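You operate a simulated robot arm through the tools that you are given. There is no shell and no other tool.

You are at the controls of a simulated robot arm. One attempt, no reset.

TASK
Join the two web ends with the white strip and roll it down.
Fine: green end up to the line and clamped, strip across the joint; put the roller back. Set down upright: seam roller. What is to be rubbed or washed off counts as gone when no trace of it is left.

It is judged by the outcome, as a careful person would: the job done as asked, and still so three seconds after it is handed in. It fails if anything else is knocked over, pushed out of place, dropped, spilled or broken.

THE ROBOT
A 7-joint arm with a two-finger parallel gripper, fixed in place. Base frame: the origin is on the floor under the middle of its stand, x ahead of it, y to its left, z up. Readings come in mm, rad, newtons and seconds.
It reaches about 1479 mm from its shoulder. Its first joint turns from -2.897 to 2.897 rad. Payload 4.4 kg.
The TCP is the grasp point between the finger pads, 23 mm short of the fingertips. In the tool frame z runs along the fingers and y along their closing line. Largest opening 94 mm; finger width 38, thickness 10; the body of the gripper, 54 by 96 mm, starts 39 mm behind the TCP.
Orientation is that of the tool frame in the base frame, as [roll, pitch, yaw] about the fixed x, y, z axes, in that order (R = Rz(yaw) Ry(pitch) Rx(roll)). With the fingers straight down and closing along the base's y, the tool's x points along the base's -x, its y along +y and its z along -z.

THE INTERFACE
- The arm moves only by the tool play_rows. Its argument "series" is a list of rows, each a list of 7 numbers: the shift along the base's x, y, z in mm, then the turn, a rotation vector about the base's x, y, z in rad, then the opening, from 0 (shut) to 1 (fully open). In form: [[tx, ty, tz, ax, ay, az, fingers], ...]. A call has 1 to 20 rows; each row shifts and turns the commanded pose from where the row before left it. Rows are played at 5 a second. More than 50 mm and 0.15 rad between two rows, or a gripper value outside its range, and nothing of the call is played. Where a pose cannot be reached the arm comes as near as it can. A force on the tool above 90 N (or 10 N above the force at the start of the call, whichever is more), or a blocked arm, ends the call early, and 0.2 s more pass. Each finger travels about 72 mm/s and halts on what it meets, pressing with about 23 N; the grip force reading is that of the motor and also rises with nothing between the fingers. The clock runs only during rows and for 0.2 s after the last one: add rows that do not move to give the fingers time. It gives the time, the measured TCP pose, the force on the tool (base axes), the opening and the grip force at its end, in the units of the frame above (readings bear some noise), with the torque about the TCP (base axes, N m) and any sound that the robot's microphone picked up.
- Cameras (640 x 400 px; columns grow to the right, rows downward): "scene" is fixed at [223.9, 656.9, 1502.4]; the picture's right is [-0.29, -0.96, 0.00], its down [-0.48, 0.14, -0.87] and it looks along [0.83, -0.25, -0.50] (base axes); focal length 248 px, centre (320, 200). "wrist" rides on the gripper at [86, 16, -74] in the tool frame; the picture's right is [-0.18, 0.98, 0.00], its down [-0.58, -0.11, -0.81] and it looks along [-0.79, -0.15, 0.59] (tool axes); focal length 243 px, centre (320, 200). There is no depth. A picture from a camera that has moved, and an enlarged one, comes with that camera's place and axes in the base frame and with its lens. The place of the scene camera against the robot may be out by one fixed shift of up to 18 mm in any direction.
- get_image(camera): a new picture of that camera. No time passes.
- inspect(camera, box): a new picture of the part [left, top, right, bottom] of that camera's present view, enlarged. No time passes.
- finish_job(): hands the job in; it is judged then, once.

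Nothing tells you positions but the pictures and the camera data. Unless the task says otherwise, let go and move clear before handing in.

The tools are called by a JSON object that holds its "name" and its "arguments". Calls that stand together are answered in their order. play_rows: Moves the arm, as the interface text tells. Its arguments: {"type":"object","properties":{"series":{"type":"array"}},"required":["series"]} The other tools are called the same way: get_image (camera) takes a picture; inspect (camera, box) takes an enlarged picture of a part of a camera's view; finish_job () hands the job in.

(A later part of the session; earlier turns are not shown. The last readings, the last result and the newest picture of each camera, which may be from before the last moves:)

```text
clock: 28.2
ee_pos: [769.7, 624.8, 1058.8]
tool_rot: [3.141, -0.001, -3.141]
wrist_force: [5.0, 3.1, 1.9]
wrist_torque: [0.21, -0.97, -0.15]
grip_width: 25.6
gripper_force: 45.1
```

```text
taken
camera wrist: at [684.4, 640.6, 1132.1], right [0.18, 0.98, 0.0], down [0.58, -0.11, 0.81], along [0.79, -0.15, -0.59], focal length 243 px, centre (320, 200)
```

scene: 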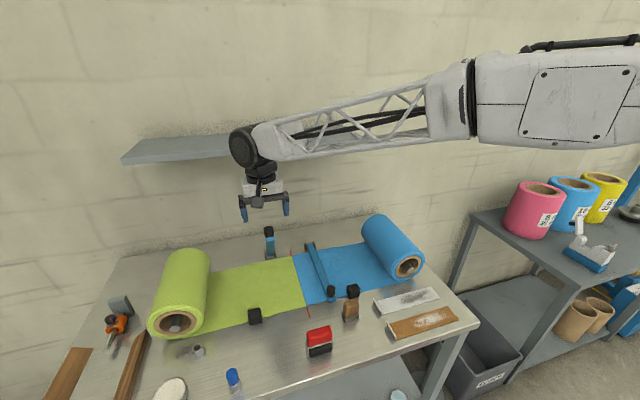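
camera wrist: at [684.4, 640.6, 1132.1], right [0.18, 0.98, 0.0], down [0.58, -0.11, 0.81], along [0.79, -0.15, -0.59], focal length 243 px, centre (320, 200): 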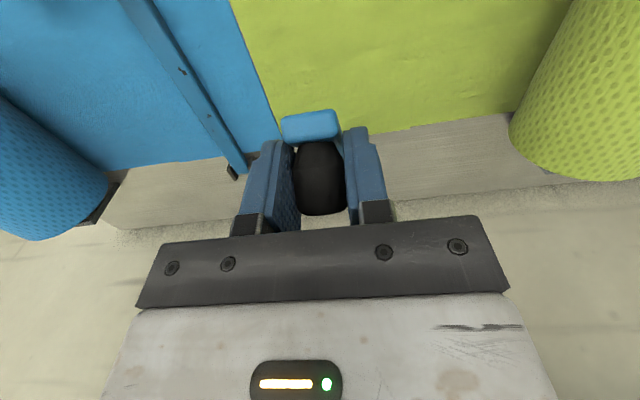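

The lever follows with very low force. I'll continue along the arc.

{"name": "play_rows", "arguments": {"series": [[-9.7, 0, -9.1, 0, 0, 0, 0.1], [-9.2, 0, -9.7, 0, 0, 0, 0.1], [-8.7, 0, -10.1, 0, 0, 0, 0.1], [-8.2, 0, -10.6, 0, 0, 0, 0.1], [-7.6, 0, -10.9, 0, 0, 0, 0.1], [-7.1, 0, -11.4, 0, 0, 0, 0.1], [-6.4, 0, -11.7, 0, 0, 0, 0.1], [-5.9, 0, -12.0, 0, 0, 0, 0.1], [0, 0, 0, 0, 0, 0, 0.1]]}}

{"name": "get_image", "arguments": {"camera": "wrist"}}

{"name": "get_image", "arguments": {"camera": "scene"}}

```text
clock: 30.2
ee_pos: [707.9, 624.9, 971.1]
tool_rot: [3.141, 0.0, -3.141]
wrist_force: [-1.7, -27.7, 3.5]
wrist_torque: [0.65, -0.71, -0.22]
grip_width: 25.4
gripper_force: 44.7
```

```text
taken
camera wrist: at [622.4, 640.7, 1045.5], right [0.18, 0.98, 0.0], down [0.58, -0.11, 0.81], along [0.79, -0.15, -0.59], focal length 243 px, centre (320, 200)
```

wrist: 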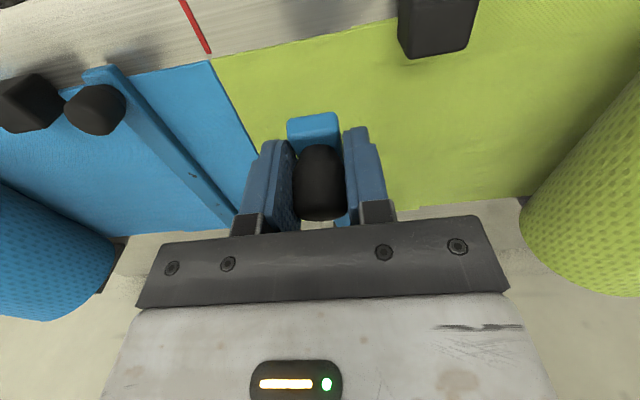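

```text
taken
```

scene: 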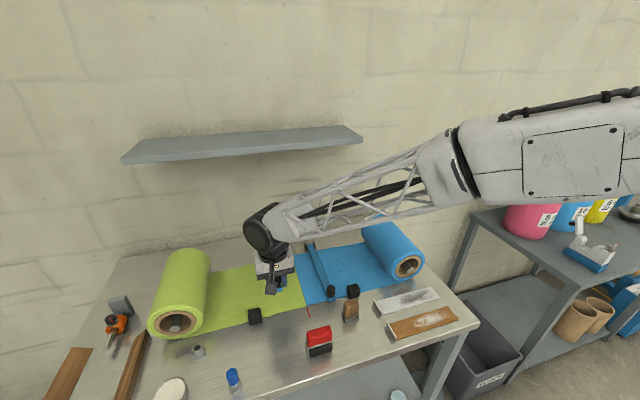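

The lever is about halfway down. I'll nudge 0.7 mm in −y to relieve the side load and complete the arc.

{"name": "play_rows", "arguments": {"series": [[-5.2, -0.7, -12.1, 0, 0, 0, 0.1], [-4.5, 0, -12.4, 0, 0, 0, 0.1], [-4.0, 0, -12.6, 0, 0, 0, 0.1], [-3.2, 0, -12.8, 0, 0, 0, 0.1], [-2.6, 0, -12.9, 0, 0, 0, 0.1], [-1.0, 0, -6, 0, 0, 0, 0.1], [0, 0, 0, 0, 0, 0, 0.1]]}}

{"name": "get_image", "arguments": {"camera": "wrist"}}

{"name": "inspect", "arguments": {"camera": "scene", "box": [220, 220, 380, 320]}}

```text
clock: 31.8
ee_pos: [687.5, 624.7, 903.7]
tool_rot: [-3.141, 0.0, 3.14]
wrist_force: [-1.6, -19.2, 3.0]
wrist_torque: [0.67, -0.54, -0.21]
grip_width: 25.8
gripper_force: 45.3
```

```text
taken
camera wrist: at [601.8, 640.7, 977.7], right [0.18, 0.98, 0.0], down [0.58, -0.11, 0.81], along [0.79, -0.15, -0.59], focal length 243 px, centre (320, 200)
```

wrist: 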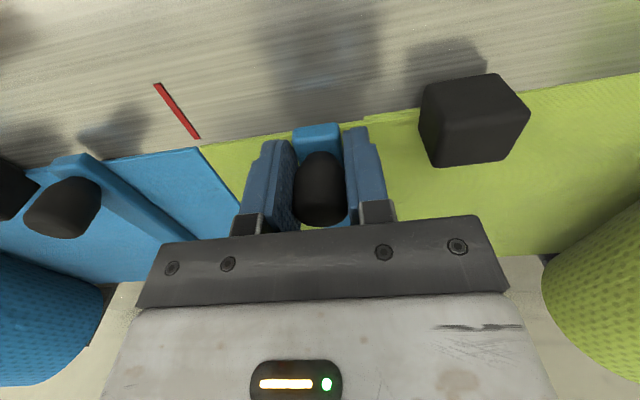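

```text
4.00 times, centred on (300, 270) of scene
camera zoom: at [223.9, 656.9, 1502.4], right [-0.29, -0.96, 0.0], down [-0.48, 0.14, -0.87], along [0.83, -0.25, -0.5], focal length 994 px, centre (400, -80)
```

zoom: 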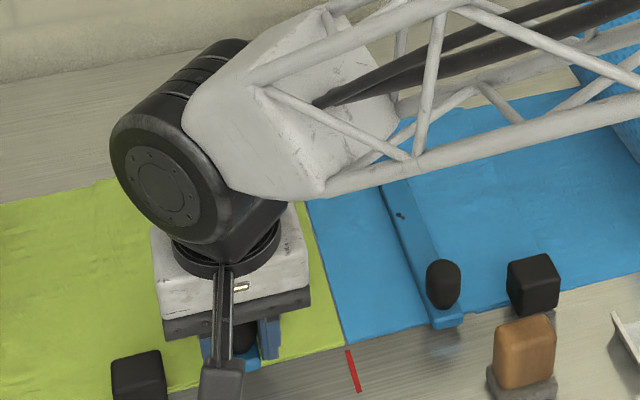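

The bar is nearly flat with no contact force yet. I'll press down in small steps until it seats.

{"name": "play_rows", "arguments": {"series": [[-0.3, -0.5, -2.5, 0, 0, 0, 0.1], [-0.2, 0, -2.5, 0, 0, 0, 0.1], [0, 0, 0, 0, 0, 0, 0.1]]}}

```text
clock: 32.6
ee_pos: [687.8, 625.1, 899.0]
tool_rot: [-3.14, 0.001, -3.141]
wrist_force: [-1.8, 7.4, 6.1]
wrist_torque: [-0.59, -1.4, 0.16]
grip_width: 25.4
gripper_force: 44.9
```

{"name": "play_rows", "arguments": {"series": [[0, 0, -2.5, 0, 0, 0, 0.1], [0, 0, 0, 0, 0, 0, 0.1]]}}

{"name": "inspect", "arguments": {"camera": "wrist", "box": [0, 60, 560, 260]}}

```text
clock: 33.2
ee_pos: [686.3, 624.6, 897.1]
tool_rot: [3.141, 0.0, 3.141]
wrist_force: [-12.6, 26.4, 5.7]
wrist_torque: [-0.55, -1.18, 0.17]
grip_width: 25.9
gripper_force: 45.0
```

```text
1.14 times, centred on (280, 160) of wrist
camera zoom: at [601.0, 640.4, 971.0], right [0.18, 0.98, 0.0], down [0.58, -0.11, 0.81], along [0.79, -0.15, -0.59], focal length 277 px, centre (366, 246)
```

zoom: 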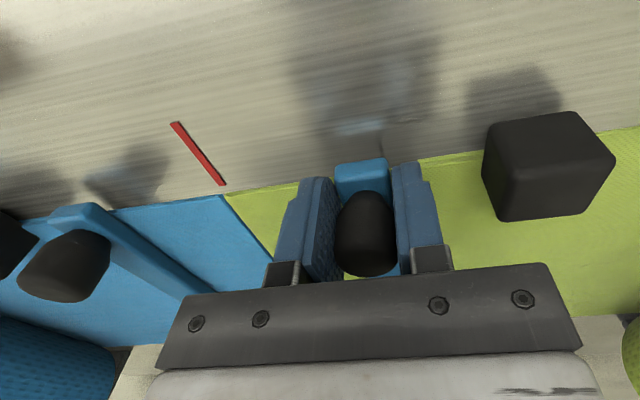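

{"name": "play_rows", "arguments": {"series": [[0, 0, -2.5, 0, 0, 0, 0.1], [0, 0, -2.5, 0, 0, 0, 0.1], [0, 0, 0, 0, 0, 0, 0.1]]}}

```text
clock: 34.0
ee_pos: [688.2, 624.0, 893.7]
tool_rot: [3.139, 0.0, 3.14]
wrist_force: [-23.6, 23.9, 36.0]
wrist_torque: [-0.58, -0.24, 0.14]
grip_width: 25.7
gripper_force: 44.9
```

The vertical force rose to 36 N, so the clamp bar is seated on the web. I'll open the fingers and rise to check it stays down.

{"name": "play_rows", "arguments": {"series": [[0, 0, 0, 0, 0, 0, 0.4], [0, 0, 0, 0, 0, 0, 0.6], [0, 0, 0, 0, 0, 0, 0.6], [0, 0, 20, 0, 0, 0, 0.6], [0, 0, 40, 0, 0, 0, 0.6], [0, 0, 45, 0, 0, 0, 0.6], [-10, 0, 45, 0, 0, 0, 0.6], [-30, 0, 20, 0, 0, 0, 1], [0, 0, 0, 0, 0, 0, 1]]}}

{"name": "get_image", "arguments": {"camera": "wrist"}}

{"name": "get_image", "arguments": {"camera": "scene"}}

```text
clock: 36.0
ee_pos: [646.6, 626.7, 1061.5]
tool_rot: [3.141, -0.001, -3.14]
wrist_force: [-0.4, 0.5, 0.2]
wrist_torque: [-0.06, -0.01, 0.03]
grip_width: 94.1
gripper_force: 0.1
```

```text
taken
camera wrist: at [560.9, 641.1, 1134.8], right [0.18, 0.98, 0.0], down [0.58, -0.11, 0.81], along [0.79, -0.15, -0.59], focal length 243 px, centre (320, 200)
```

wrist: 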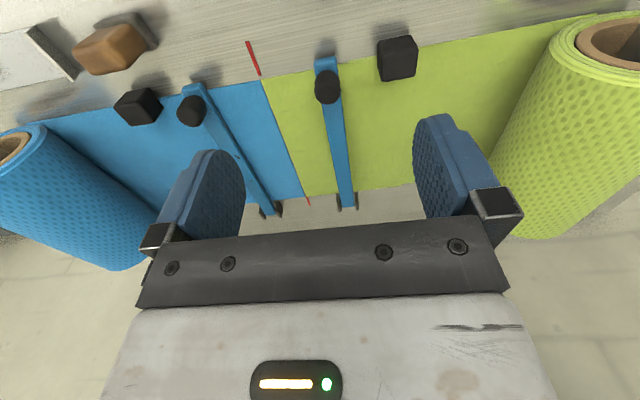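

```text
taken
```

scene: 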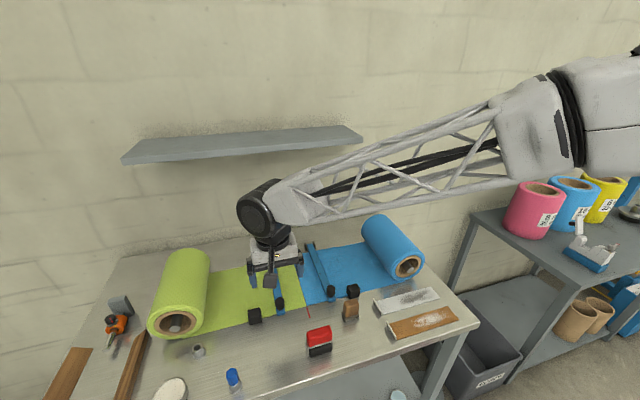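

Both clamp bars are now down. I'll zoom in to compare the green bar with the blue one and check the joint.

{"name": "inspect", "arguments": {"camera": "wrist", "box": [160, 30, 420, 192]}}

{"name": "inspect", "arguments": {"camera": "wrist", "box": [0, 0, 160, 100]}}

```text
2.46 times, centred on (290, 111) of wrist
camera zoom: at [560.9, 641.1, 1134.8], right [0.18, 0.98, 0.0], down [0.58, -0.11, 0.81], along [0.79, -0.15, -0.59], focal length 597 px, centre (394, 419)
```

zoom: 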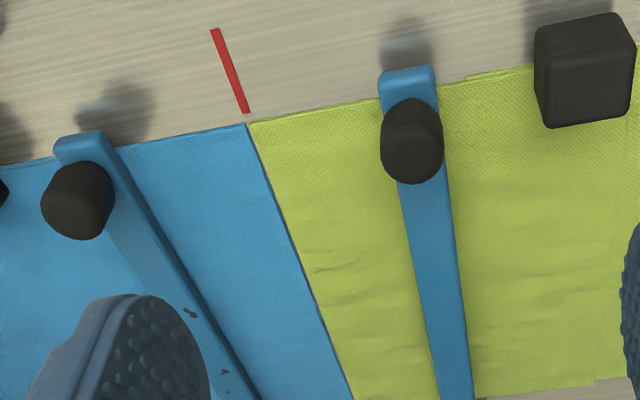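

```text
4.00 times, centred on (80, 50) of wrist
camera zoom: at [560.9, 641.1, 1134.8], right [0.18, 0.98, 0.0], down [0.58, -0.11, 0.81], along [0.79, -0.15, -0.59], focal length 970 px, centre (1280, 800)
```

zoom: 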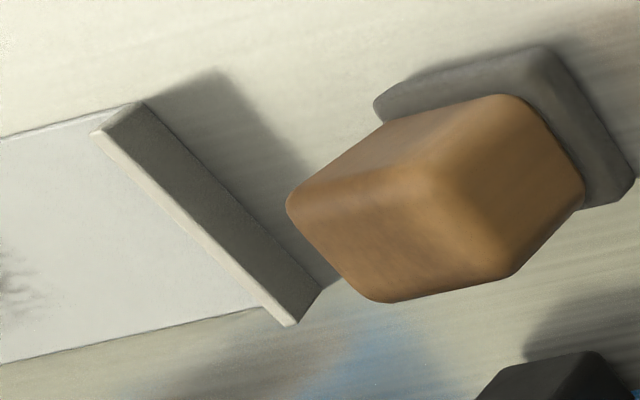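

The clamp is shut and the joint is tight. The white strip's tab is an upright plate at x≈598–643, y≈353, about 15 mm tall, next to the wooden block at y≥415. I'll move above the tab with the fingers partly open.

{"name": "play_rows", "arguments": {"series": [[-3.8, -38.8, -10, 0, 0, 0, 0.45], [-3.8, -38.8, -10, 0, 0, 0, 0.45], [-3.8, -38.8, -10, 0, 0, 0, 0.45], [-3.8, -38.8, -10, 0, 0, 0, 0.45], [-3.8, -38.8, -10, 0, 0, 0, 0.45], [-3.8, -38.8, -10, 0, 0, 0, 0.45], [-3.7, -38.8, -10, 0, 0, 0, 0.45], [0, 0, 0, 0, 0, 0, 0.45]]}}

{"name": "get_image", "arguments": {"camera": "wrist"}}

{"name": "inspect", "arguments": {"camera": "wrist", "box": [200, 0, 440, 150]}}

```text
clock: 37.8
ee_pos: [620.0, 352.0, 991.9]
tool_rot: [3.141, 0.001, 3.141]
wrist_force: [0.8, 0.6, 1.3]
wrist_torque: [-0.03, 0.02, 0.03]
grip_width: 42.4
gripper_force: 0.1
```

```text
taken
camera wrist: at [534.0, 366.6, 1066.2], right [0.18, 0.98, 0.0], down [0.58, -0.11, 0.81], along [0.79, -0.15, -0.59], focal length 243 px, centre (320, 200)
```

wrist: 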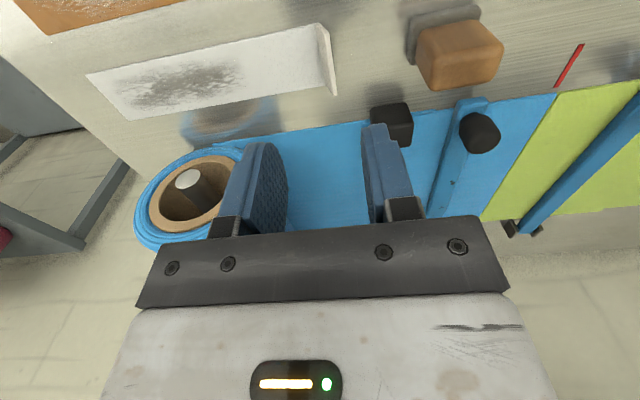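

```text
2.67 times, centred on (320, 75) of wrist
camera zoom: at [534.0, 366.6, 1066.2], right [0.18, 0.98, 0.0], down [0.58, -0.11, 0.81], along [0.79, -0.15, -0.59], focal length 647 px, centre (320, 533)
```

zoom: 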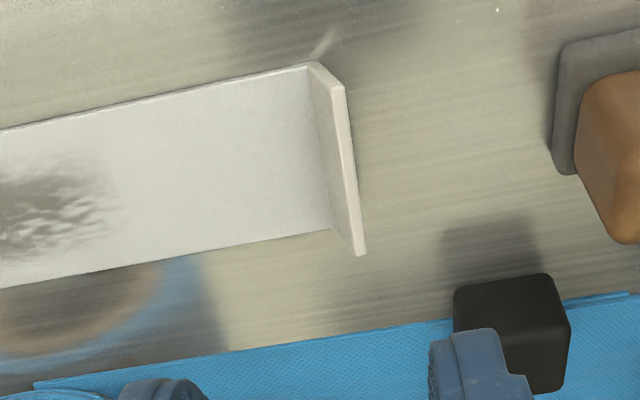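

The tab leans outward about 20°, so I need to tilt the gripper to hold it squarely, and the wooden block (top z≈916, y≥418) is too close for that. I'll first nudge the strip about 20 mm in −y with closed fingers on the tab's outer face. I'm going behind the tab now.

{"name": "play_rows", "arguments": {"series": [[0, 14, 0, 0, 0, 0, 0.2], [0, 13.5, 0, 0, 0, 0, 0], [0, 0, -20, 0, 0, 0, 0], [0, 0, -25, 0, 0, 0, 0], [0, 0, -25, 0, 0, 0, 0], [0, 0, -15, 0, 0, 0, 0], [0, 0, -9, 0, 0, 0, 0], [0, 0, 0, 0, 0, 0, 0]]}}

{"name": "get_image", "arguments": {"camera": "wrist"}}

{"name": "inspect", "arguments": {"camera": "scene", "box": [320, 270, 480, 370]}}

```text
clock: 39.6
ee_pos: [618.4, 379.6, 895.6]
tool_rot: [3.141, 0.0, 3.141]
wrist_force: [-0.9, 0.3, 0.1]
wrist_torque: [0.03, -0.01, 0.0]
grip_width: 0.0
gripper_force: 23.8
```

```text
taken
camera wrist: at [533.5, 395.3, 971.3], right [0.18, 0.98, 0.0], down [0.58, -0.11, 0.81], along [0.79, -0.15, -0.59], focal length 243 px, centre (320, 200)
```

wrist: 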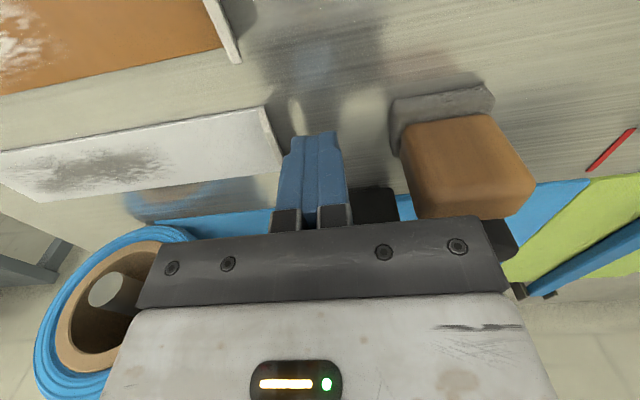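

```text
4.00 times, centred on (400, 320) of scene
camera zoom: at [223.9, 656.9, 1502.4], right [-0.29, -0.96, 0.0], down [-0.48, 0.14, -0.87], along [0.83, -0.25, -0.5], focal length 994 px, centre (0, -280)
```

zoom: 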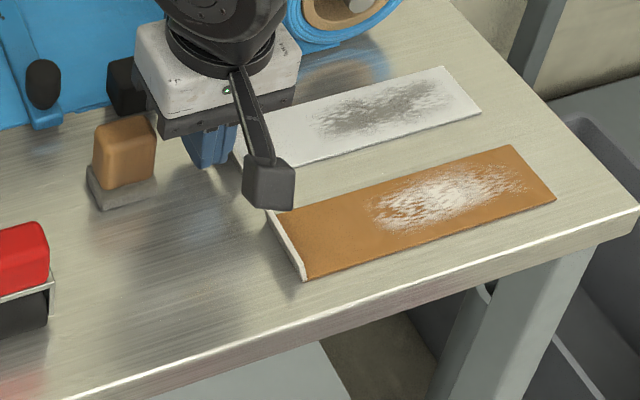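

The fingers are behind the tab and clear of the wooden block. I'll push in −y slowly.

{"name": "play_rows", "arguments": {"series": [[0, -4, 0, 0, 0, 0, 0], [0, -3, 0, 0, 0, 0, 0], [0, -3, 0, 0, 0, 0, 0], [0, -3, 0, 0, 0, 0, 0], [0, -3, 0, 0, 0, 0, 0], [0, 0, 0, 0, 0, 0, 0]]}}

{"name": "get_image", "arguments": {"camera": "wrist"}}

```text
clock: 41.0
ee_pos: [621.6, 364.6, 897.7]
tool_rot: [3.14, 0.0, 3.141]
wrist_force: [0.0, -0.7, 0.5]
wrist_torque: [-0.02, -0.01, -0.01]
grip_width: 0.0
gripper_force: 23.1
```

```text
taken
camera wrist: at [535.2, 380.1, 971.4], right [0.18, 0.98, 0.0], down [0.58, -0.11, 0.81], along [0.79, -0.15, -0.59], focal length 243 px, centre (320, 200)
```

wrist: 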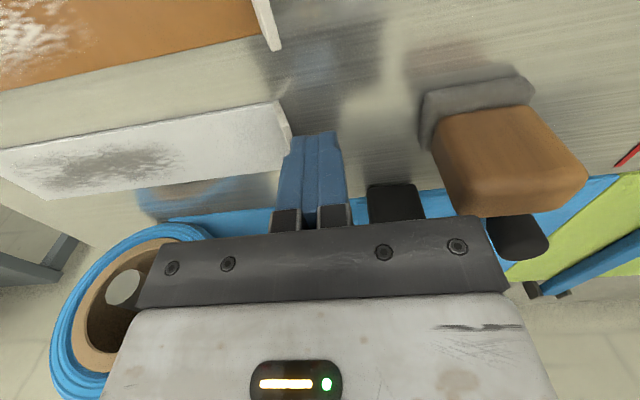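

{"name": "inspect", "arguments": {"camera": "wrist", "box": [220, 80, 380, 180]}}

```text
4.00 times, centred on (300, 130) of wrist
camera zoom: at [535.2, 380.1, 971.4], right [0.18, 0.98, 0.0], down [0.58, -0.11, 0.81], along [0.79, -0.15, -0.59], focal length 970 px, centre (400, 480)
```

zoom: 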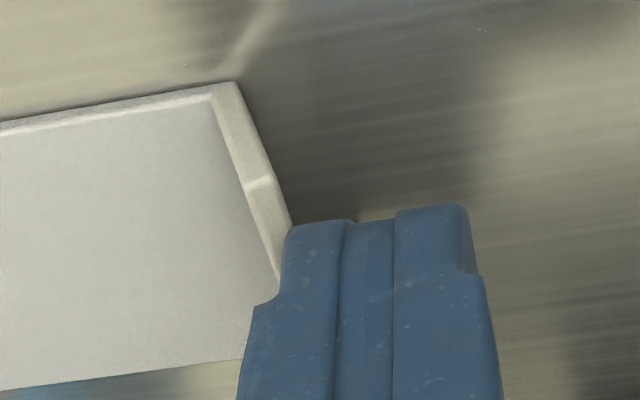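

The strip is sliding with the fingers (about 7 mm so far) with negligible force. I'll push another 14 mm.

{"name": "play_rows", "arguments": {"series": [[0, -3, 0, 0, 0, 0, 0], [0, -3, 0, 0, 0, 0, 0], [0, -3, 0, 0, 0, 0, 0], [0, -3, 0, 0, 0, 0, 0], [0, -2, 0, 0, 0, 0, 0], [0, 0, 0, 0, 0, 0, 0]]}}

{"name": "get_image", "arguments": {"camera": "wrist"}}

{"name": "inspect", "arguments": {"camera": "scene", "box": [320, 270, 480, 370]}}

```text
clock: 42.4
ee_pos: [618.8, 351.3, 898.1]
tool_rot: [3.141, 0.001, -3.141]
wrist_force: [0.3, -0.5, 0.4]
wrist_torque: [-0.03, 0.01, -0.02]
grip_width: 0.0
gripper_force: 23.3
```

```text
taken
camera wrist: at [534.5, 365.9, 972.2], right [0.18, 0.98, 0.0], down [0.58, -0.11, 0.81], along [0.79, -0.15, -0.59], focal length 243 px, centre (320, 200)
```

wrist: 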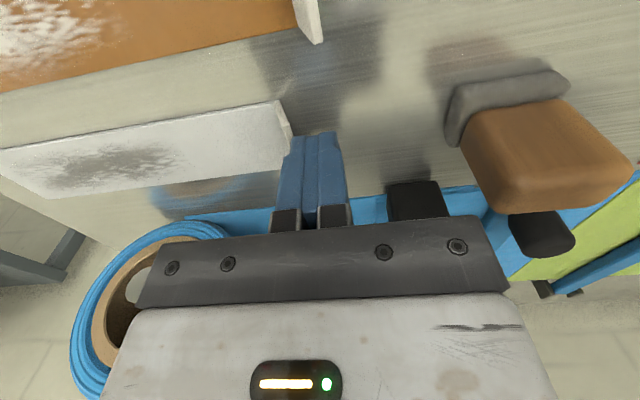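

```text
4.00 times, centred on (400, 320) of scene
camera zoom: at [223.9, 656.9, 1502.4], right [-0.29, -0.96, 0.0], down [-0.48, 0.14, -0.87], along [0.83, -0.25, -0.5], focal length 994 px, centre (0, -280)
```

zoom: 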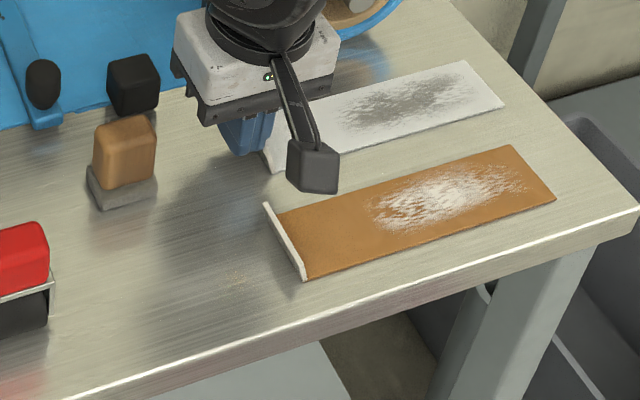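

The strip has moved about 21 mm and everything else is undisturbed. I'll back off, rise and re-measure the tab.

{"name": "play_rows", "arguments": {"series": [[0, 5, 0, 0, 0, 0, 0], [0, 0, 30, 0, 0, 0, 0], [0, 0, 40, 0, 0, 0, 0.2], [0, -20, 30, 0, 0, 0, 0.3], [0, 0, 0, 0, 0, 0, 0.3]]}}

{"name": "inspect", "arguments": {"camera": "wrist", "box": [240, 0, 400, 100]}}

{"name": "get_image", "arguments": {"camera": "wrist"}}

```text
clock: 43.6
ee_pos: [619.6, 337.3, 997.3]
tool_rot: [-3.141, 0.001, 3.141]
wrist_force: [-0.1, -0.7, -0.2]
wrist_torque: [-0.01, -0.04, 0.01]
grip_width: 28.2
gripper_force: 0.0
```

```text
4.00 times, centred on (320, 50) of wrist
camera zoom: at [534.0, 352.5, 1072.1], right [0.18, 0.98, 0.0], down [0.58, -0.11, 0.81], along [0.79, -0.15, -0.59], focal length 970 px, centre (320, 800)
```

zoom: 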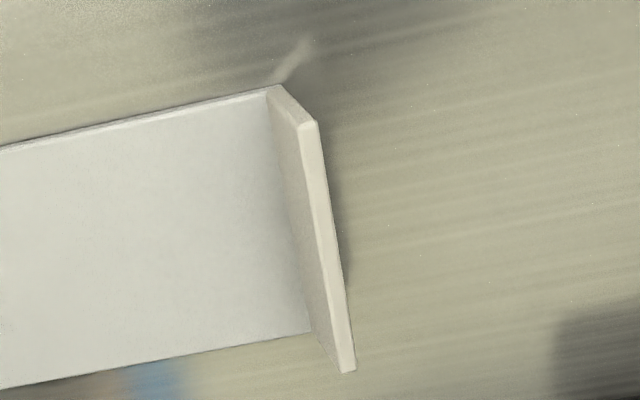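

```text
taken
camera wrist: at [534.0, 352.5, 1072.1], right [0.18, 0.98, 0.0], down [0.58, -0.11, 0.81], along [0.79, -0.15, -0.59], focal length 243 px, centre (320, 200)
```

wrist: 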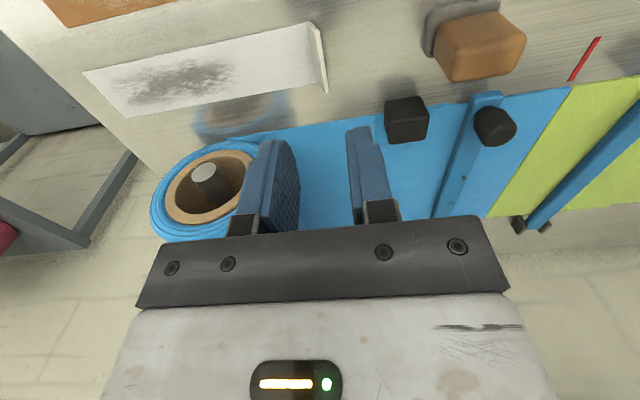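

The tab leans about 19.5° (base at y≈332, top at y≈338, z≈880) and is now clear of the wooden block. I'll tilt the tool to match and line up above it on the tab's axis.

{"name": "play_rows", "arguments": {"series": [[0, 9.2, -10, -0.085, 0, 0, 0.15], [0, 9.2, -12, -0.085, 0, 0, 0.15], [0, 9.2, -13, -0.085, 0, 0, 0.15], [0, 0, -12.7, -0.085, 0, 0, 0.15], [0, 0, 0, 0, 0, 0, 0.15], [0, 0, 0, 0, 0, 0, 0.15]]}}

{"name": "get_image", "arguments": {"camera": "wrist"}}

{"name": "inspect", "arguments": {"camera": "wrist", "box": [220, 60, 420, 185]}}

{"name": "inspect", "arguments": {"camera": "scene", "box": [320, 250, 480, 350]}}

```text
clock: 45.0
ee_pos: [620.9, 363.4, 948.7]
tool_rot: [-2.801, -0.001, -3.141]
wrist_force: [0.3, -0.4, -0.8]
wrist_torque: [0.01, 0.01, 0.0]
grip_width: 14.1
gripper_force: 0.0
```

```text
taken
camera wrist: at [536.1, 402.8, 1013.7], right [0.18, 0.93, -0.33], down [0.58, 0.17, 0.8], along [0.79, -0.34, -0.51], focal length 243 px, centre (320, 200)
```

wrist: 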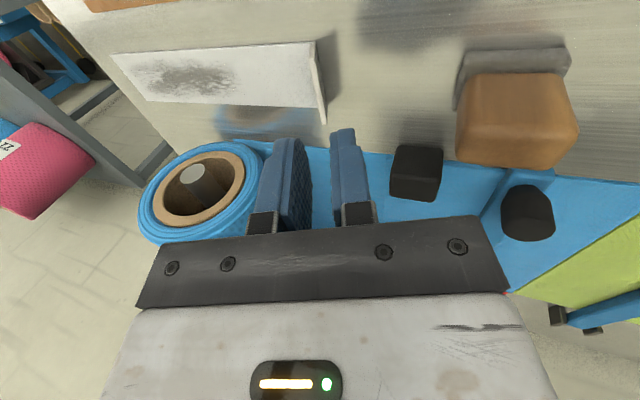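

```text
3.20 times, centred on (320, 122) of wrist
camera zoom: at [536.1, 402.8, 1013.7], right [0.18, 0.93, -0.33], down [0.58, 0.17, 0.8], along [0.79, -0.34, -0.51], focal length 776 px, centre (320, 448)
```

zoom: 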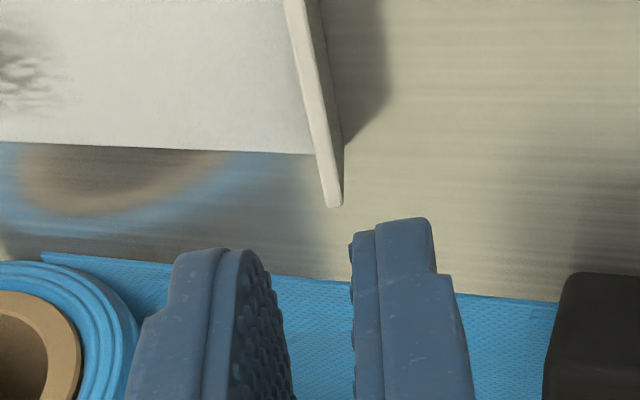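

```text
4.00 times, centred on (400, 300) of scene
camera zoom: at [223.9, 656.9, 1502.4], right [-0.29, -0.96, 0.0], down [-0.48, 0.14, -0.87], along [0.83, -0.25, -0.5], focal length 994 px, centre (0, -200)
```

zoom: 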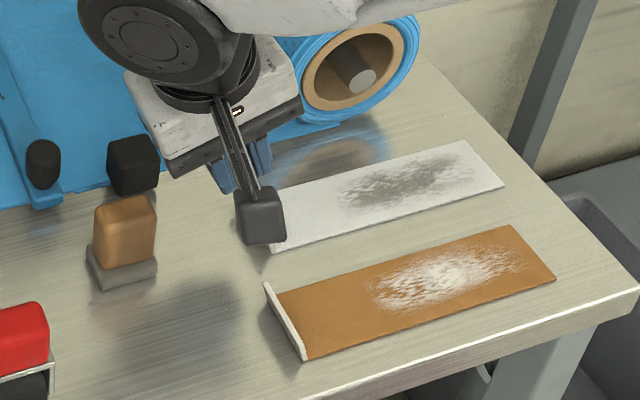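

The tilted fingers line up with the tab to within about 1 mm. I'll advance along the tool axis so the tab enters between them, slowing near the table.

{"name": "play_rows", "arguments": {"series": [[0, -6.7, -18.9, 0, 0, 0, 0.15], [0, -6.7, -18.9, 0, 0, 0, 0.15], [0, -3.4, -9.5, 0, 0, 0, 0.15], [0, -2, -5.5, 0, 0, 0, 0.15], [0, 0, 0, 0, 0, 0, 0.15]]}}

{"name": "get_image", "arguments": {"camera": "wrist"}}

{"name": "inspect", "arguments": {"camera": "wrist", "box": [240, 100, 400, 200]}}

```text
clock: 46.2
ee_pos: [620.6, 343.2, 898.0]
tool_rot: [-2.8, 0.0, 3.141]
wrist_force: [0.1, 0.1, 0.1]
wrist_torque: [0.01, 0.02, 0.02]
grip_width: 14.1
gripper_force: 0.1
```

```text
taken
camera wrist: at [534.9, 383.1, 962.4], right [0.18, 0.93, -0.33], down [0.58, 0.17, 0.8], along [0.79, -0.34, -0.51], focal length 243 px, centre (320, 200)
```

wrist: 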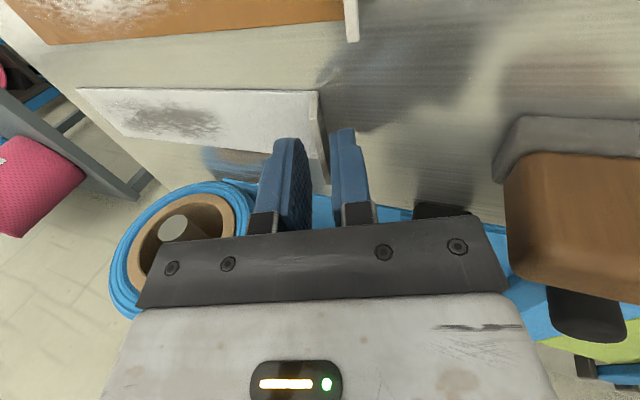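

```text
4.00 times, centred on (320, 150) of wrist
camera zoom: at [534.9, 383.1, 962.4], right [0.18, 0.93, -0.33], down [0.58, 0.17, 0.8], along [0.79, -0.34, -0.51], focal length 970 px, centre (320, 400)
```

zoom: 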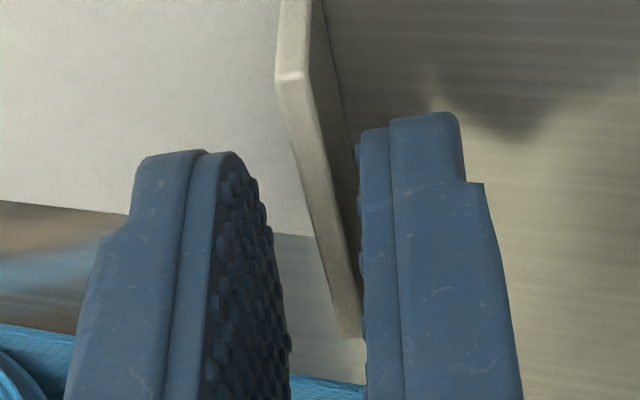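

The tab is between the fingers. I'll advance another 4 mm, checking for table contact, and then close.

{"name": "play_rows", "arguments": {"series": [[0, -0.7, -2, 0, 0, 0, 0.15], [0, -0.7, -2, 0, 0, 0, 0.15], [0, 0, 0, 0, 0, 0, 0.15]]}}

```text
clock: 47.0
ee_pos: [620.0, 341.9, 894.3]
tool_rot: [-2.801, 0.001, 3.141]
wrist_force: [0.2, -0.2, -0.2]
wrist_torque: [0.01, 0.01, 0.01]
grip_width: 14.3
gripper_force: 0.2
```

{"name": "play_rows", "arguments": {"series": [[0, -0.8, -2.2, 0, 0, 0, 0.15], [0, 0, 0, 0, 0, 0, 0.15], [0, 0, 0, 0, 0, 0, 0.05], [0, 0, 0, 0, 0, 0, 0.0], [0, 0, 0, 0, 0, 0, 0.0], [0, 0, 0, 0, 0, 0, 0.0]]}}

{"name": "inspect", "arguments": {"camera": "wrist", "box": [240, 80, 400, 180]}}

{"name": "inspect", "arguments": {"camera": "scene", "box": [340, 260, 460, 335]}}

```text
clock: 48.4
ee_pos: [619.8, 341.2, 890.7]
tool_rot: [-2.802, 0.001, 3.141]
wrist_force: [0.5, -0.5, 0.0]
wrist_torque: [0.04, -0.01, 0.0]
grip_width: 2.6
gripper_force: 22.6
```

```text
4.00 times, centred on (320, 130) of wrist
camera zoom: at [534.6, 380.8, 956.2], right [0.18, 0.93, -0.33], down [0.58, 0.17, 0.8], along [0.79, -0.34, -0.51], focal length 970 px, centre (320, 480)
```

zoom: 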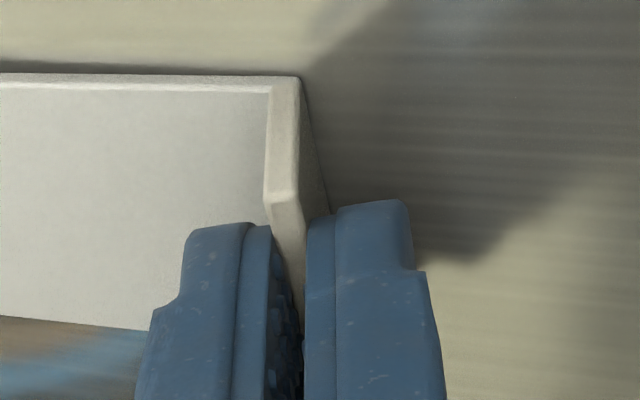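

```text
5.33 times, centred on (400, 298) of scene
camera zoom: at [223.9, 656.9, 1502.4], right [-0.29, -0.96, 0.0], down [-0.48, 0.14, -0.87], along [0.83, -0.25, -0.5], focal length 1325 px, centre (-107, -320)
```

zoom: 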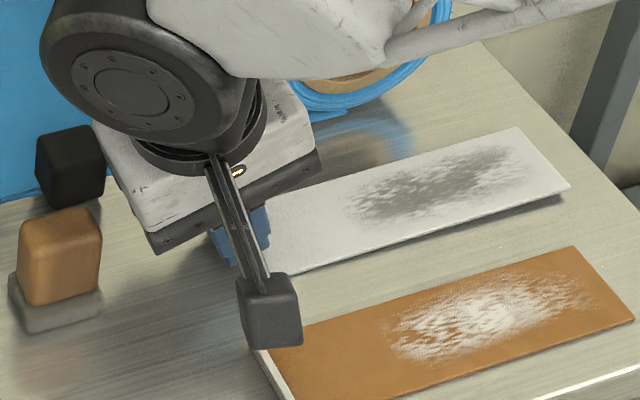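

The tab is gripped (2.6 mm thick). I'll lift a little and check that the strip comes with it.

{"name": "play_rows", "arguments": {"series": [[0, 0, 5, 0, 0, 0, 0], [0, 0, 10, 0, 0, 0, 0], [0, 0, 15, 0, 0, 0, 0], [0, 0, 0, 0, 0, 0, 0]]}}

{"name": "get_image", "arguments": {"camera": "wrist"}}

{"name": "inspect", "arguments": {"camera": "scene", "box": [340, 250, 460, 325]}}

```text
clock: 49.4
ee_pos: [620.7, 342.9, 920.4]
tool_rot: [-2.8, 0.0, -3.141]
wrist_force: [0.2, 0.1, 0.5]
wrist_torque: [-0.01, -0.01, -0.04]
grip_width: 2.3
gripper_force: 23.1
```

```text
taken
camera wrist: at [534.9, 381.6, 985.3], right [0.18, 0.93, -0.33], down [0.58, 0.17, 0.8], along [0.79, -0.34, -0.51], focal length 243 px, centre (320, 200)
```

wrist: 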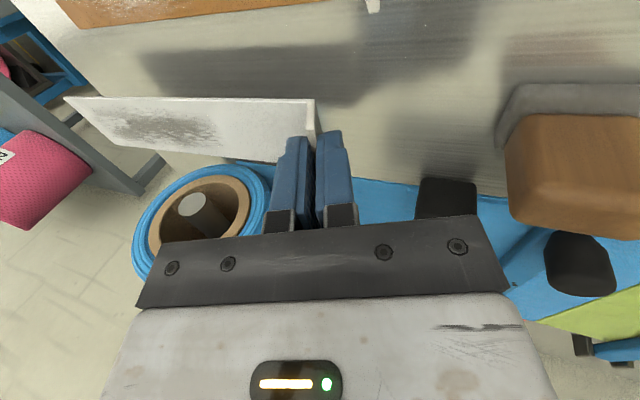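

```text
5.33 times, centred on (400, 288) of scene
camera zoom: at [223.9, 656.9, 1502.4], right [-0.29, -0.96, 0.0], down [-0.48, 0.14, -0.87], along [0.83, -0.25, -0.5], focal length 1325 px, centre (-107, -267)
```

zoom: 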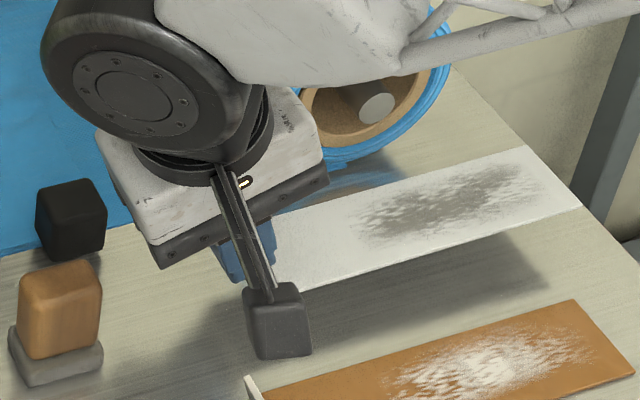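

The strip lifts as one rigid piece and stays level. I'll raise it clear of everything, then turn it 90° and carry it over the joint.

{"name": "play_rows", "arguments": {"series": [[0, 0, 25, 0, 0, 0, 0], [0, 0, 35, 0, 0, 0, 0], [0, 0, 40, 0, 0, 0, 0], [0, 0, 40, 0, 0, 0, 0], [0, 0, 0, 0, 0, 0, 0]]}}

{"name": "play_rows", "arguments": {"series": [[4.9, 13.9, 0, 0, 0, 0.1047, 0], [4.9, 13.9, 0, 0, 0, 0.1047, 0], [4.9, 13.9, 0, 0, 0, 0.1047, 0], [4.9, 13.9, 0, 0, 0, 0.1047, 0], [4.9, 13.9, 0, 0, 0, 0.1047, 0], [4.9, 13.9, 0, 0, 0, 0.1047, 0], [4.9, 13.9, 0, 0, 0, 0.1047, 0], [4.9, 13.9, 0, 0, 0, 0.1047, 0], [4.9, 13.9, 0, 0, 0, 0.1047, 0], [4.9, 13.9, 0, 0, 0, 0.1047, 0], [4.9, 13.9, 0, 0, 0, 0.1047, 0], [4.9, 13.9, 0, 0, 0, 0.1047, 0], [4.9, 13.9, 0, 0, 0, 0.1047, 0], [4.9, 13.9, 0, 0, 0, 0.1047, 0], [4.9, 13.9, 0, 0, 0, 0.105, 0], [0, 0, 0, 0, 0, 0, 0], [0, 0, 0, 0, 0, 0, 0]]}}

{"name": "get_image", "arguments": {"camera": "wrist"}}

{"name": "get_image", "arguments": {"camera": "scene"}}

```text
clock: 50.6
ee_pos: [621.2, 339.8, 1060.7]
tool_rot: [-2.801, 0.0, 3.14]
wrist_force: [0.0, 0.6, -0.3]
wrist_torque: [0.01, 0.02, 0.0]
grip_width: 2.4
gripper_force: 23.2
```

```text
clock: 54.2
ee_pos: [692.5, 550.6, 1061.9]
tool_rot: [-2.802, 0.002, -1.57]
wrist_force: [0.2, -0.8, 0.8]
wrist_torque: [0.03, 0.02, -0.04]
grip_width: 2.4
gripper_force: 22.9
```

```text
taken
camera wrist: at [653.7, 463.1, 1126.0], right [-0.93, 0.18, -0.33], down [-0.17, 0.58, 0.8], along [0.34, 0.79, -0.51], focal length 243 px, centre (320, 200)
```

wrist: 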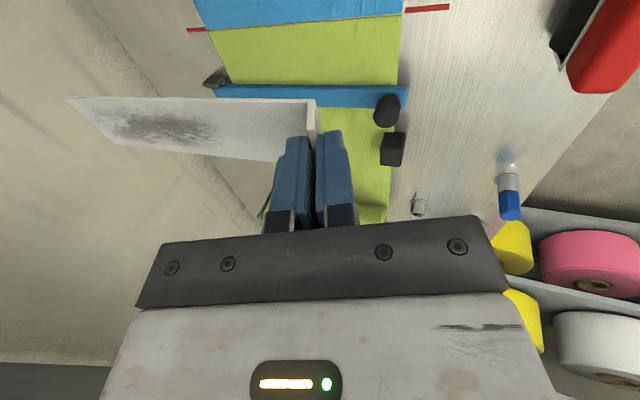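

```text
taken
```

scene: 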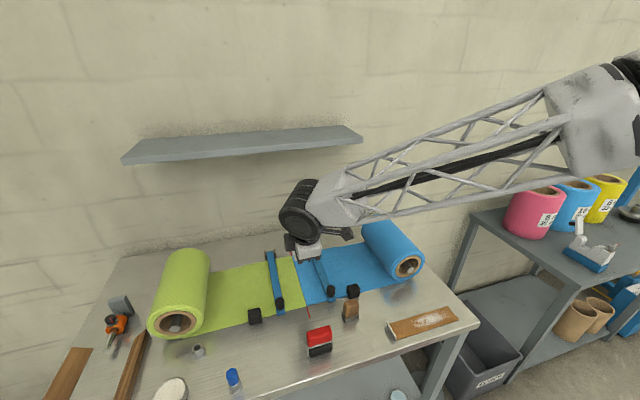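

The strip is held steady above the joint. I'll measure its pose in the hand before lowering it.

{"name": "inspect", "arguments": {"camera": "wrist", "box": [50, 60, 210, 160]}}

{"name": "inspect", "arguments": {"camera": "wrist", "box": [200, 60, 360, 160]}}

{"name": "inspect", "arguments": {"camera": "scene", "box": [240, 200, 400, 300]}}

```text
4.00 times, centred on (130, 110) of wrist
camera zoom: at [653.7, 463.1, 1126.0], right [-0.93, 0.18, -0.33], down [-0.17, 0.58, 0.8], along [0.34, 0.79, -0.51], focal length 970 px, centre (1080, 560)
```

zoom: 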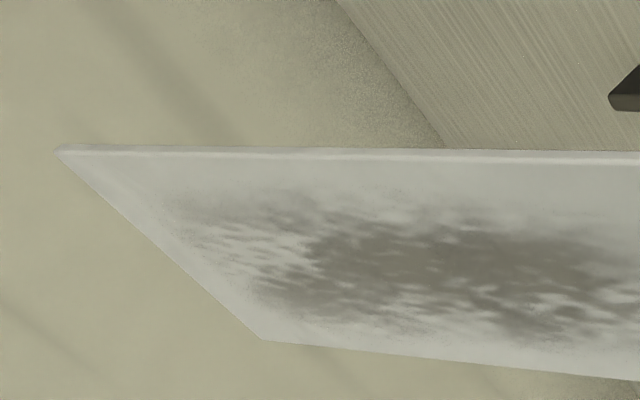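

```text
4.00 times, centred on (280, 110) of wrist
camera zoom: at [653.7, 463.1, 1126.0], right [-0.93, 0.18, -0.33], down [-0.17, 0.58, 0.8], along [0.34, 0.79, -0.51], focal length 970 px, centre (480, 560)
```

zoom: 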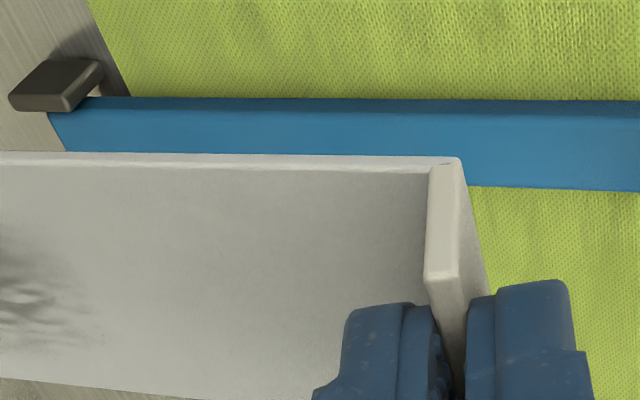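

```text
4.00 times, centred on (320, 250) of scene
camera zoom: at [223.9, 656.9, 1502.4], right [-0.29, -0.96, 0.0], down [-0.48, 0.14, -0.87], along [0.83, -0.25, -0.5], focal length 994 px, centre (320, 0)
```

zoom: 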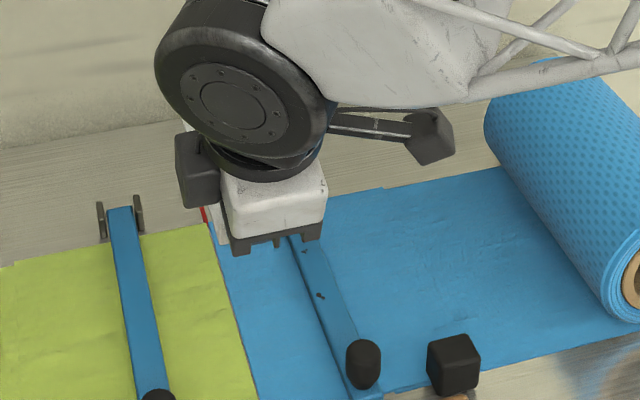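

The strip is level, spanning x≈704–903 with its centre at y≈548. I'll shift +2 mm in y to centre it on the joint and lower it to just above the webs.

{"name": "play_rows", "arguments": {"series": [[0, 1, -30, 0, 0, 0, 0], [0, 1, -35, 0, 0, 0, 0], [0, 0, -35, 0, 0, 0, 0], [0, 0, -30, 0, 0, 0, 0], [0, 0, -20, 0, 0, 0, 0], [0, 0, -5, 0, 0, 0, 0], [0, 0, 0, 0, 0, 0, 0]]}}

{"name": "get_image", "arguments": {"camera": "wrist"}}

{"name": "inspect", "arguments": {"camera": "scene", "box": [240, 220, 400, 320]}}

```text
clock: 55.8
ee_pos: [693.8, 552.3, 905.5]
tool_rot: [-2.801, 0.0, -1.57]
wrist_force: [-0.7, 0.3, 0.0]
wrist_torque: [0.05, 0.02, 0.01]
grip_width: 2.4
gripper_force: 23.3
```

```text
taken
camera wrist: at [654.1, 464.6, 970.5], right [-0.93, 0.18, -0.33], down [-0.17, 0.58, 0.8], along [0.34, 0.79, -0.51], focal length 243 px, centre (320, 200)
```

wrist: 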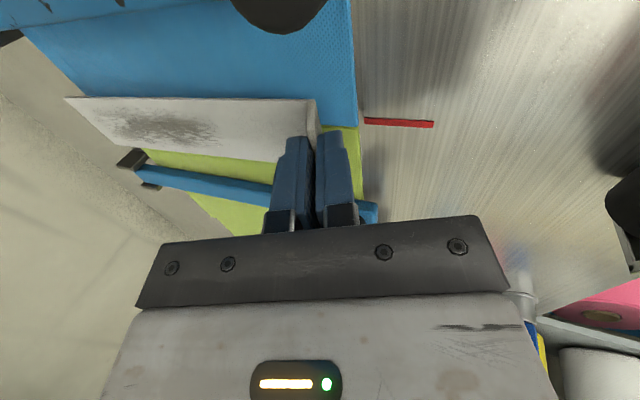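

```text
4.00 times, centred on (320, 270) of scene
camera zoom: at [223.9, 656.9, 1502.4], right [-0.29, -0.96, 0.0], down [-0.48, 0.14, -0.87], along [0.83, -0.25, -0.5], focal length 994 px, centre (320, -80)
```

zoom: 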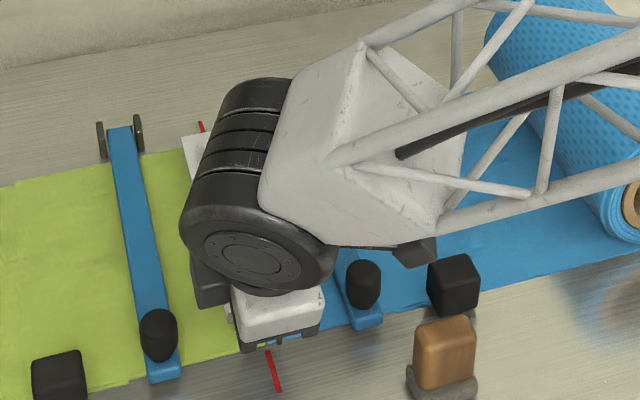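

{"name": "inspect", "arguments": {"camera": "wrist", "box": [260, 70, 420, 170]}}

{"name": "play_rows", "arguments": {"series": [[0, 0, -4, 0, 0, 0, 0], [0, 0, -3, 0, 0, 0, 0], [0, 0, -2, 0, 0, 0, 0], [0, 0, 0, 0, 0, 0, 0]]}}

{"name": "get_image", "arguments": {"camera": "wrist"}}

```text
4.00 times, centred on (340, 120) of wrist
camera zoom: at [654.1, 464.6, 970.5], right [-0.93, 0.18, -0.33], down [-0.17, 0.58, 0.8], along [0.34, 0.79, -0.51], focal length 970 px, centre (240, 520)
```

zoom: 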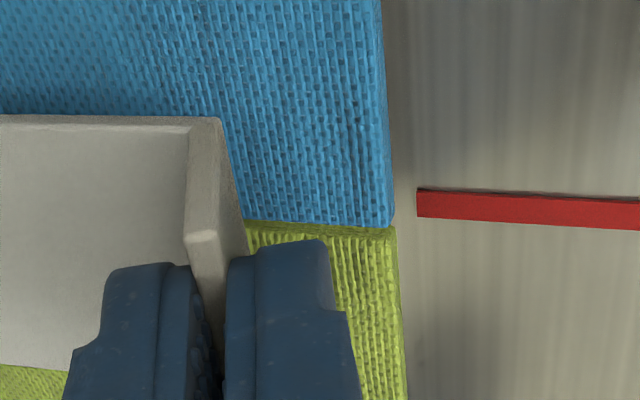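

```text
clock: 56.8
ee_pos: [694.3, 551.9, 898.7]
tool_rot: [-2.799, 0.001, -1.571]
wrist_force: [-1.6, -5.0, 22.1]
wrist_torque: [-0.2, -0.11, -0.26]
grip_width: 2.5
gripper_force: 23.5
```

```text
taken
camera wrist: at [654.9, 465.2, 962.9], right [-0.93, 0.18, -0.33], down [-0.17, 0.58, 0.8], along [0.34, 0.79, -0.51], focal length 243 px, centre (320, 200)
```

wrist: 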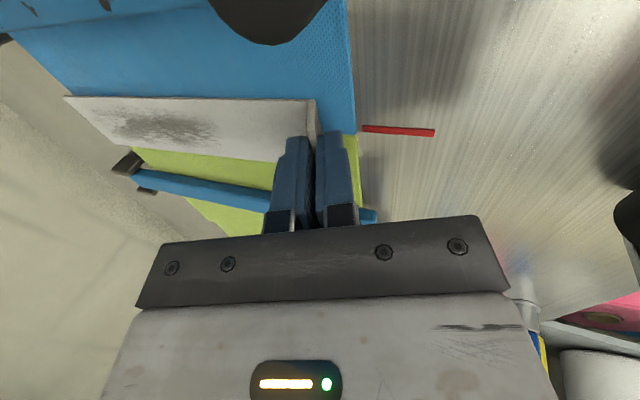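

The strip has touched down on the webs (22 N). I'll look closely at its alignment on the joint before releasing.

{"name": "inspect", "arguments": {"camera": "wrist", "box": [260, 70, 420, 170]}}

{"name": "inspect", "arguments": {"camera": "wrist", "box": [50, 70, 210, 170]}}

{"name": "inspect", "arguments": {"camera": "scene", "box": [270, 235, 330, 322]}}

```text
4.00 times, centred on (340, 120) of wrist
camera zoom: at [654.9, 465.2, 962.9], right [-0.93, 0.18, -0.33], down [-0.17, 0.58, 0.8], along [0.34, 0.79, -0.51], focal length 970 px, centre (240, 520)
```

zoom: 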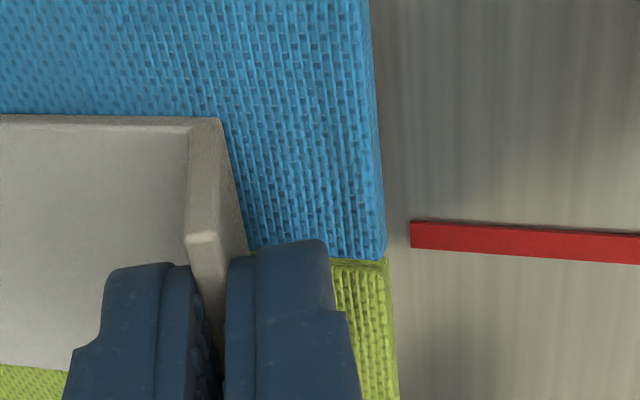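

```text
4.00 times, centred on (130, 120) of wrist
camera zoom: at [654.9, 465.2, 962.9], right [-0.93, 0.18, -0.33], down [-0.17, 0.58, 0.8], along [0.34, 0.79, -0.51], focal length 970 px, centre (1080, 520)
```

zoom: 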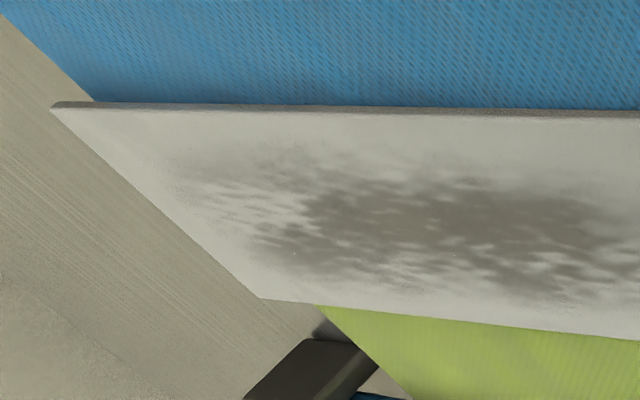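

```text
4.60 times, centred on (300, 278) of scene
camera zoom: at [223.9, 656.9, 1502.4], right [-0.29, -0.96, 0.0], down [-0.48, 0.14, -0.87], along [0.83, -0.25, -0.5], focal length 1142 px, centre (412, -161)
```

zoom: 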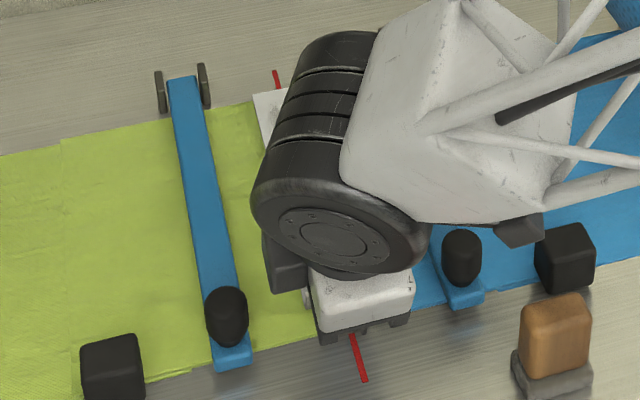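

The strip sits about 7 mm too far in +x, and its far end looks slightly raised (about 2°). I'll lift a few mm, shift −7 mm in x, level it, and set it down again.

{"name": "play_rows", "arguments": {"series": [[0, 0, 5, 0, 0, 0, 0], [-4, 0, 0, 0, 0.018, 0, 0], [-3, 0, 0, 0, 0.017, 0, 0], [0, 0, -2, 0, 0, 0, 0], [0, 0, 0, 0, 0, 0, 0]]}}

{"name": "inspect", "arguments": {"camera": "wrist", "box": [50, 70, 210, 170]}}

{"name": "inspect", "arguments": {"camera": "wrist", "box": [260, 70, 420, 170]}}

```text
clock: 58.0
ee_pos: [686.5, 552.8, 899.5]
tool_rot: [-2.836, 0.0, -1.571]
wrist_force: [1.0, -0.9, 0.8]
wrist_torque: [-0.01, -0.2, -0.06]
grip_width: 2.7
gripper_force: 23.1
```

```text
4.00 times, centred on (130, 120) of wrist
camera zoom: at [649.6, 465.3, 966.2], right [-0.94, 0.18, -0.29], down [-0.14, 0.58, 0.8], along [0.32, 0.79, -0.52], focal length 970 px, centre (1080, 520)
```

zoom: 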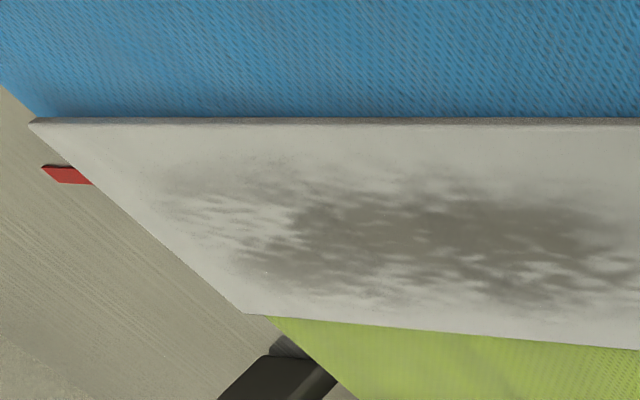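

```text
4.00 times, centred on (340, 120) of wrist
camera zoom: at [649.6, 465.3, 966.2], right [-0.94, 0.18, -0.29], down [-0.14, 0.58, 0.8], along [0.32, 0.79, -0.52], focal length 970 px, centre (240, 520)
```

zoom: 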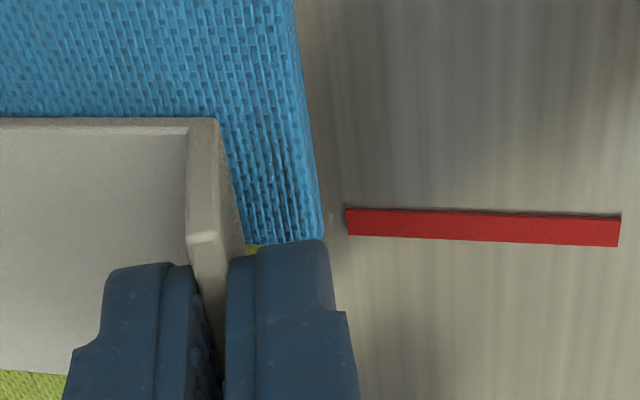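

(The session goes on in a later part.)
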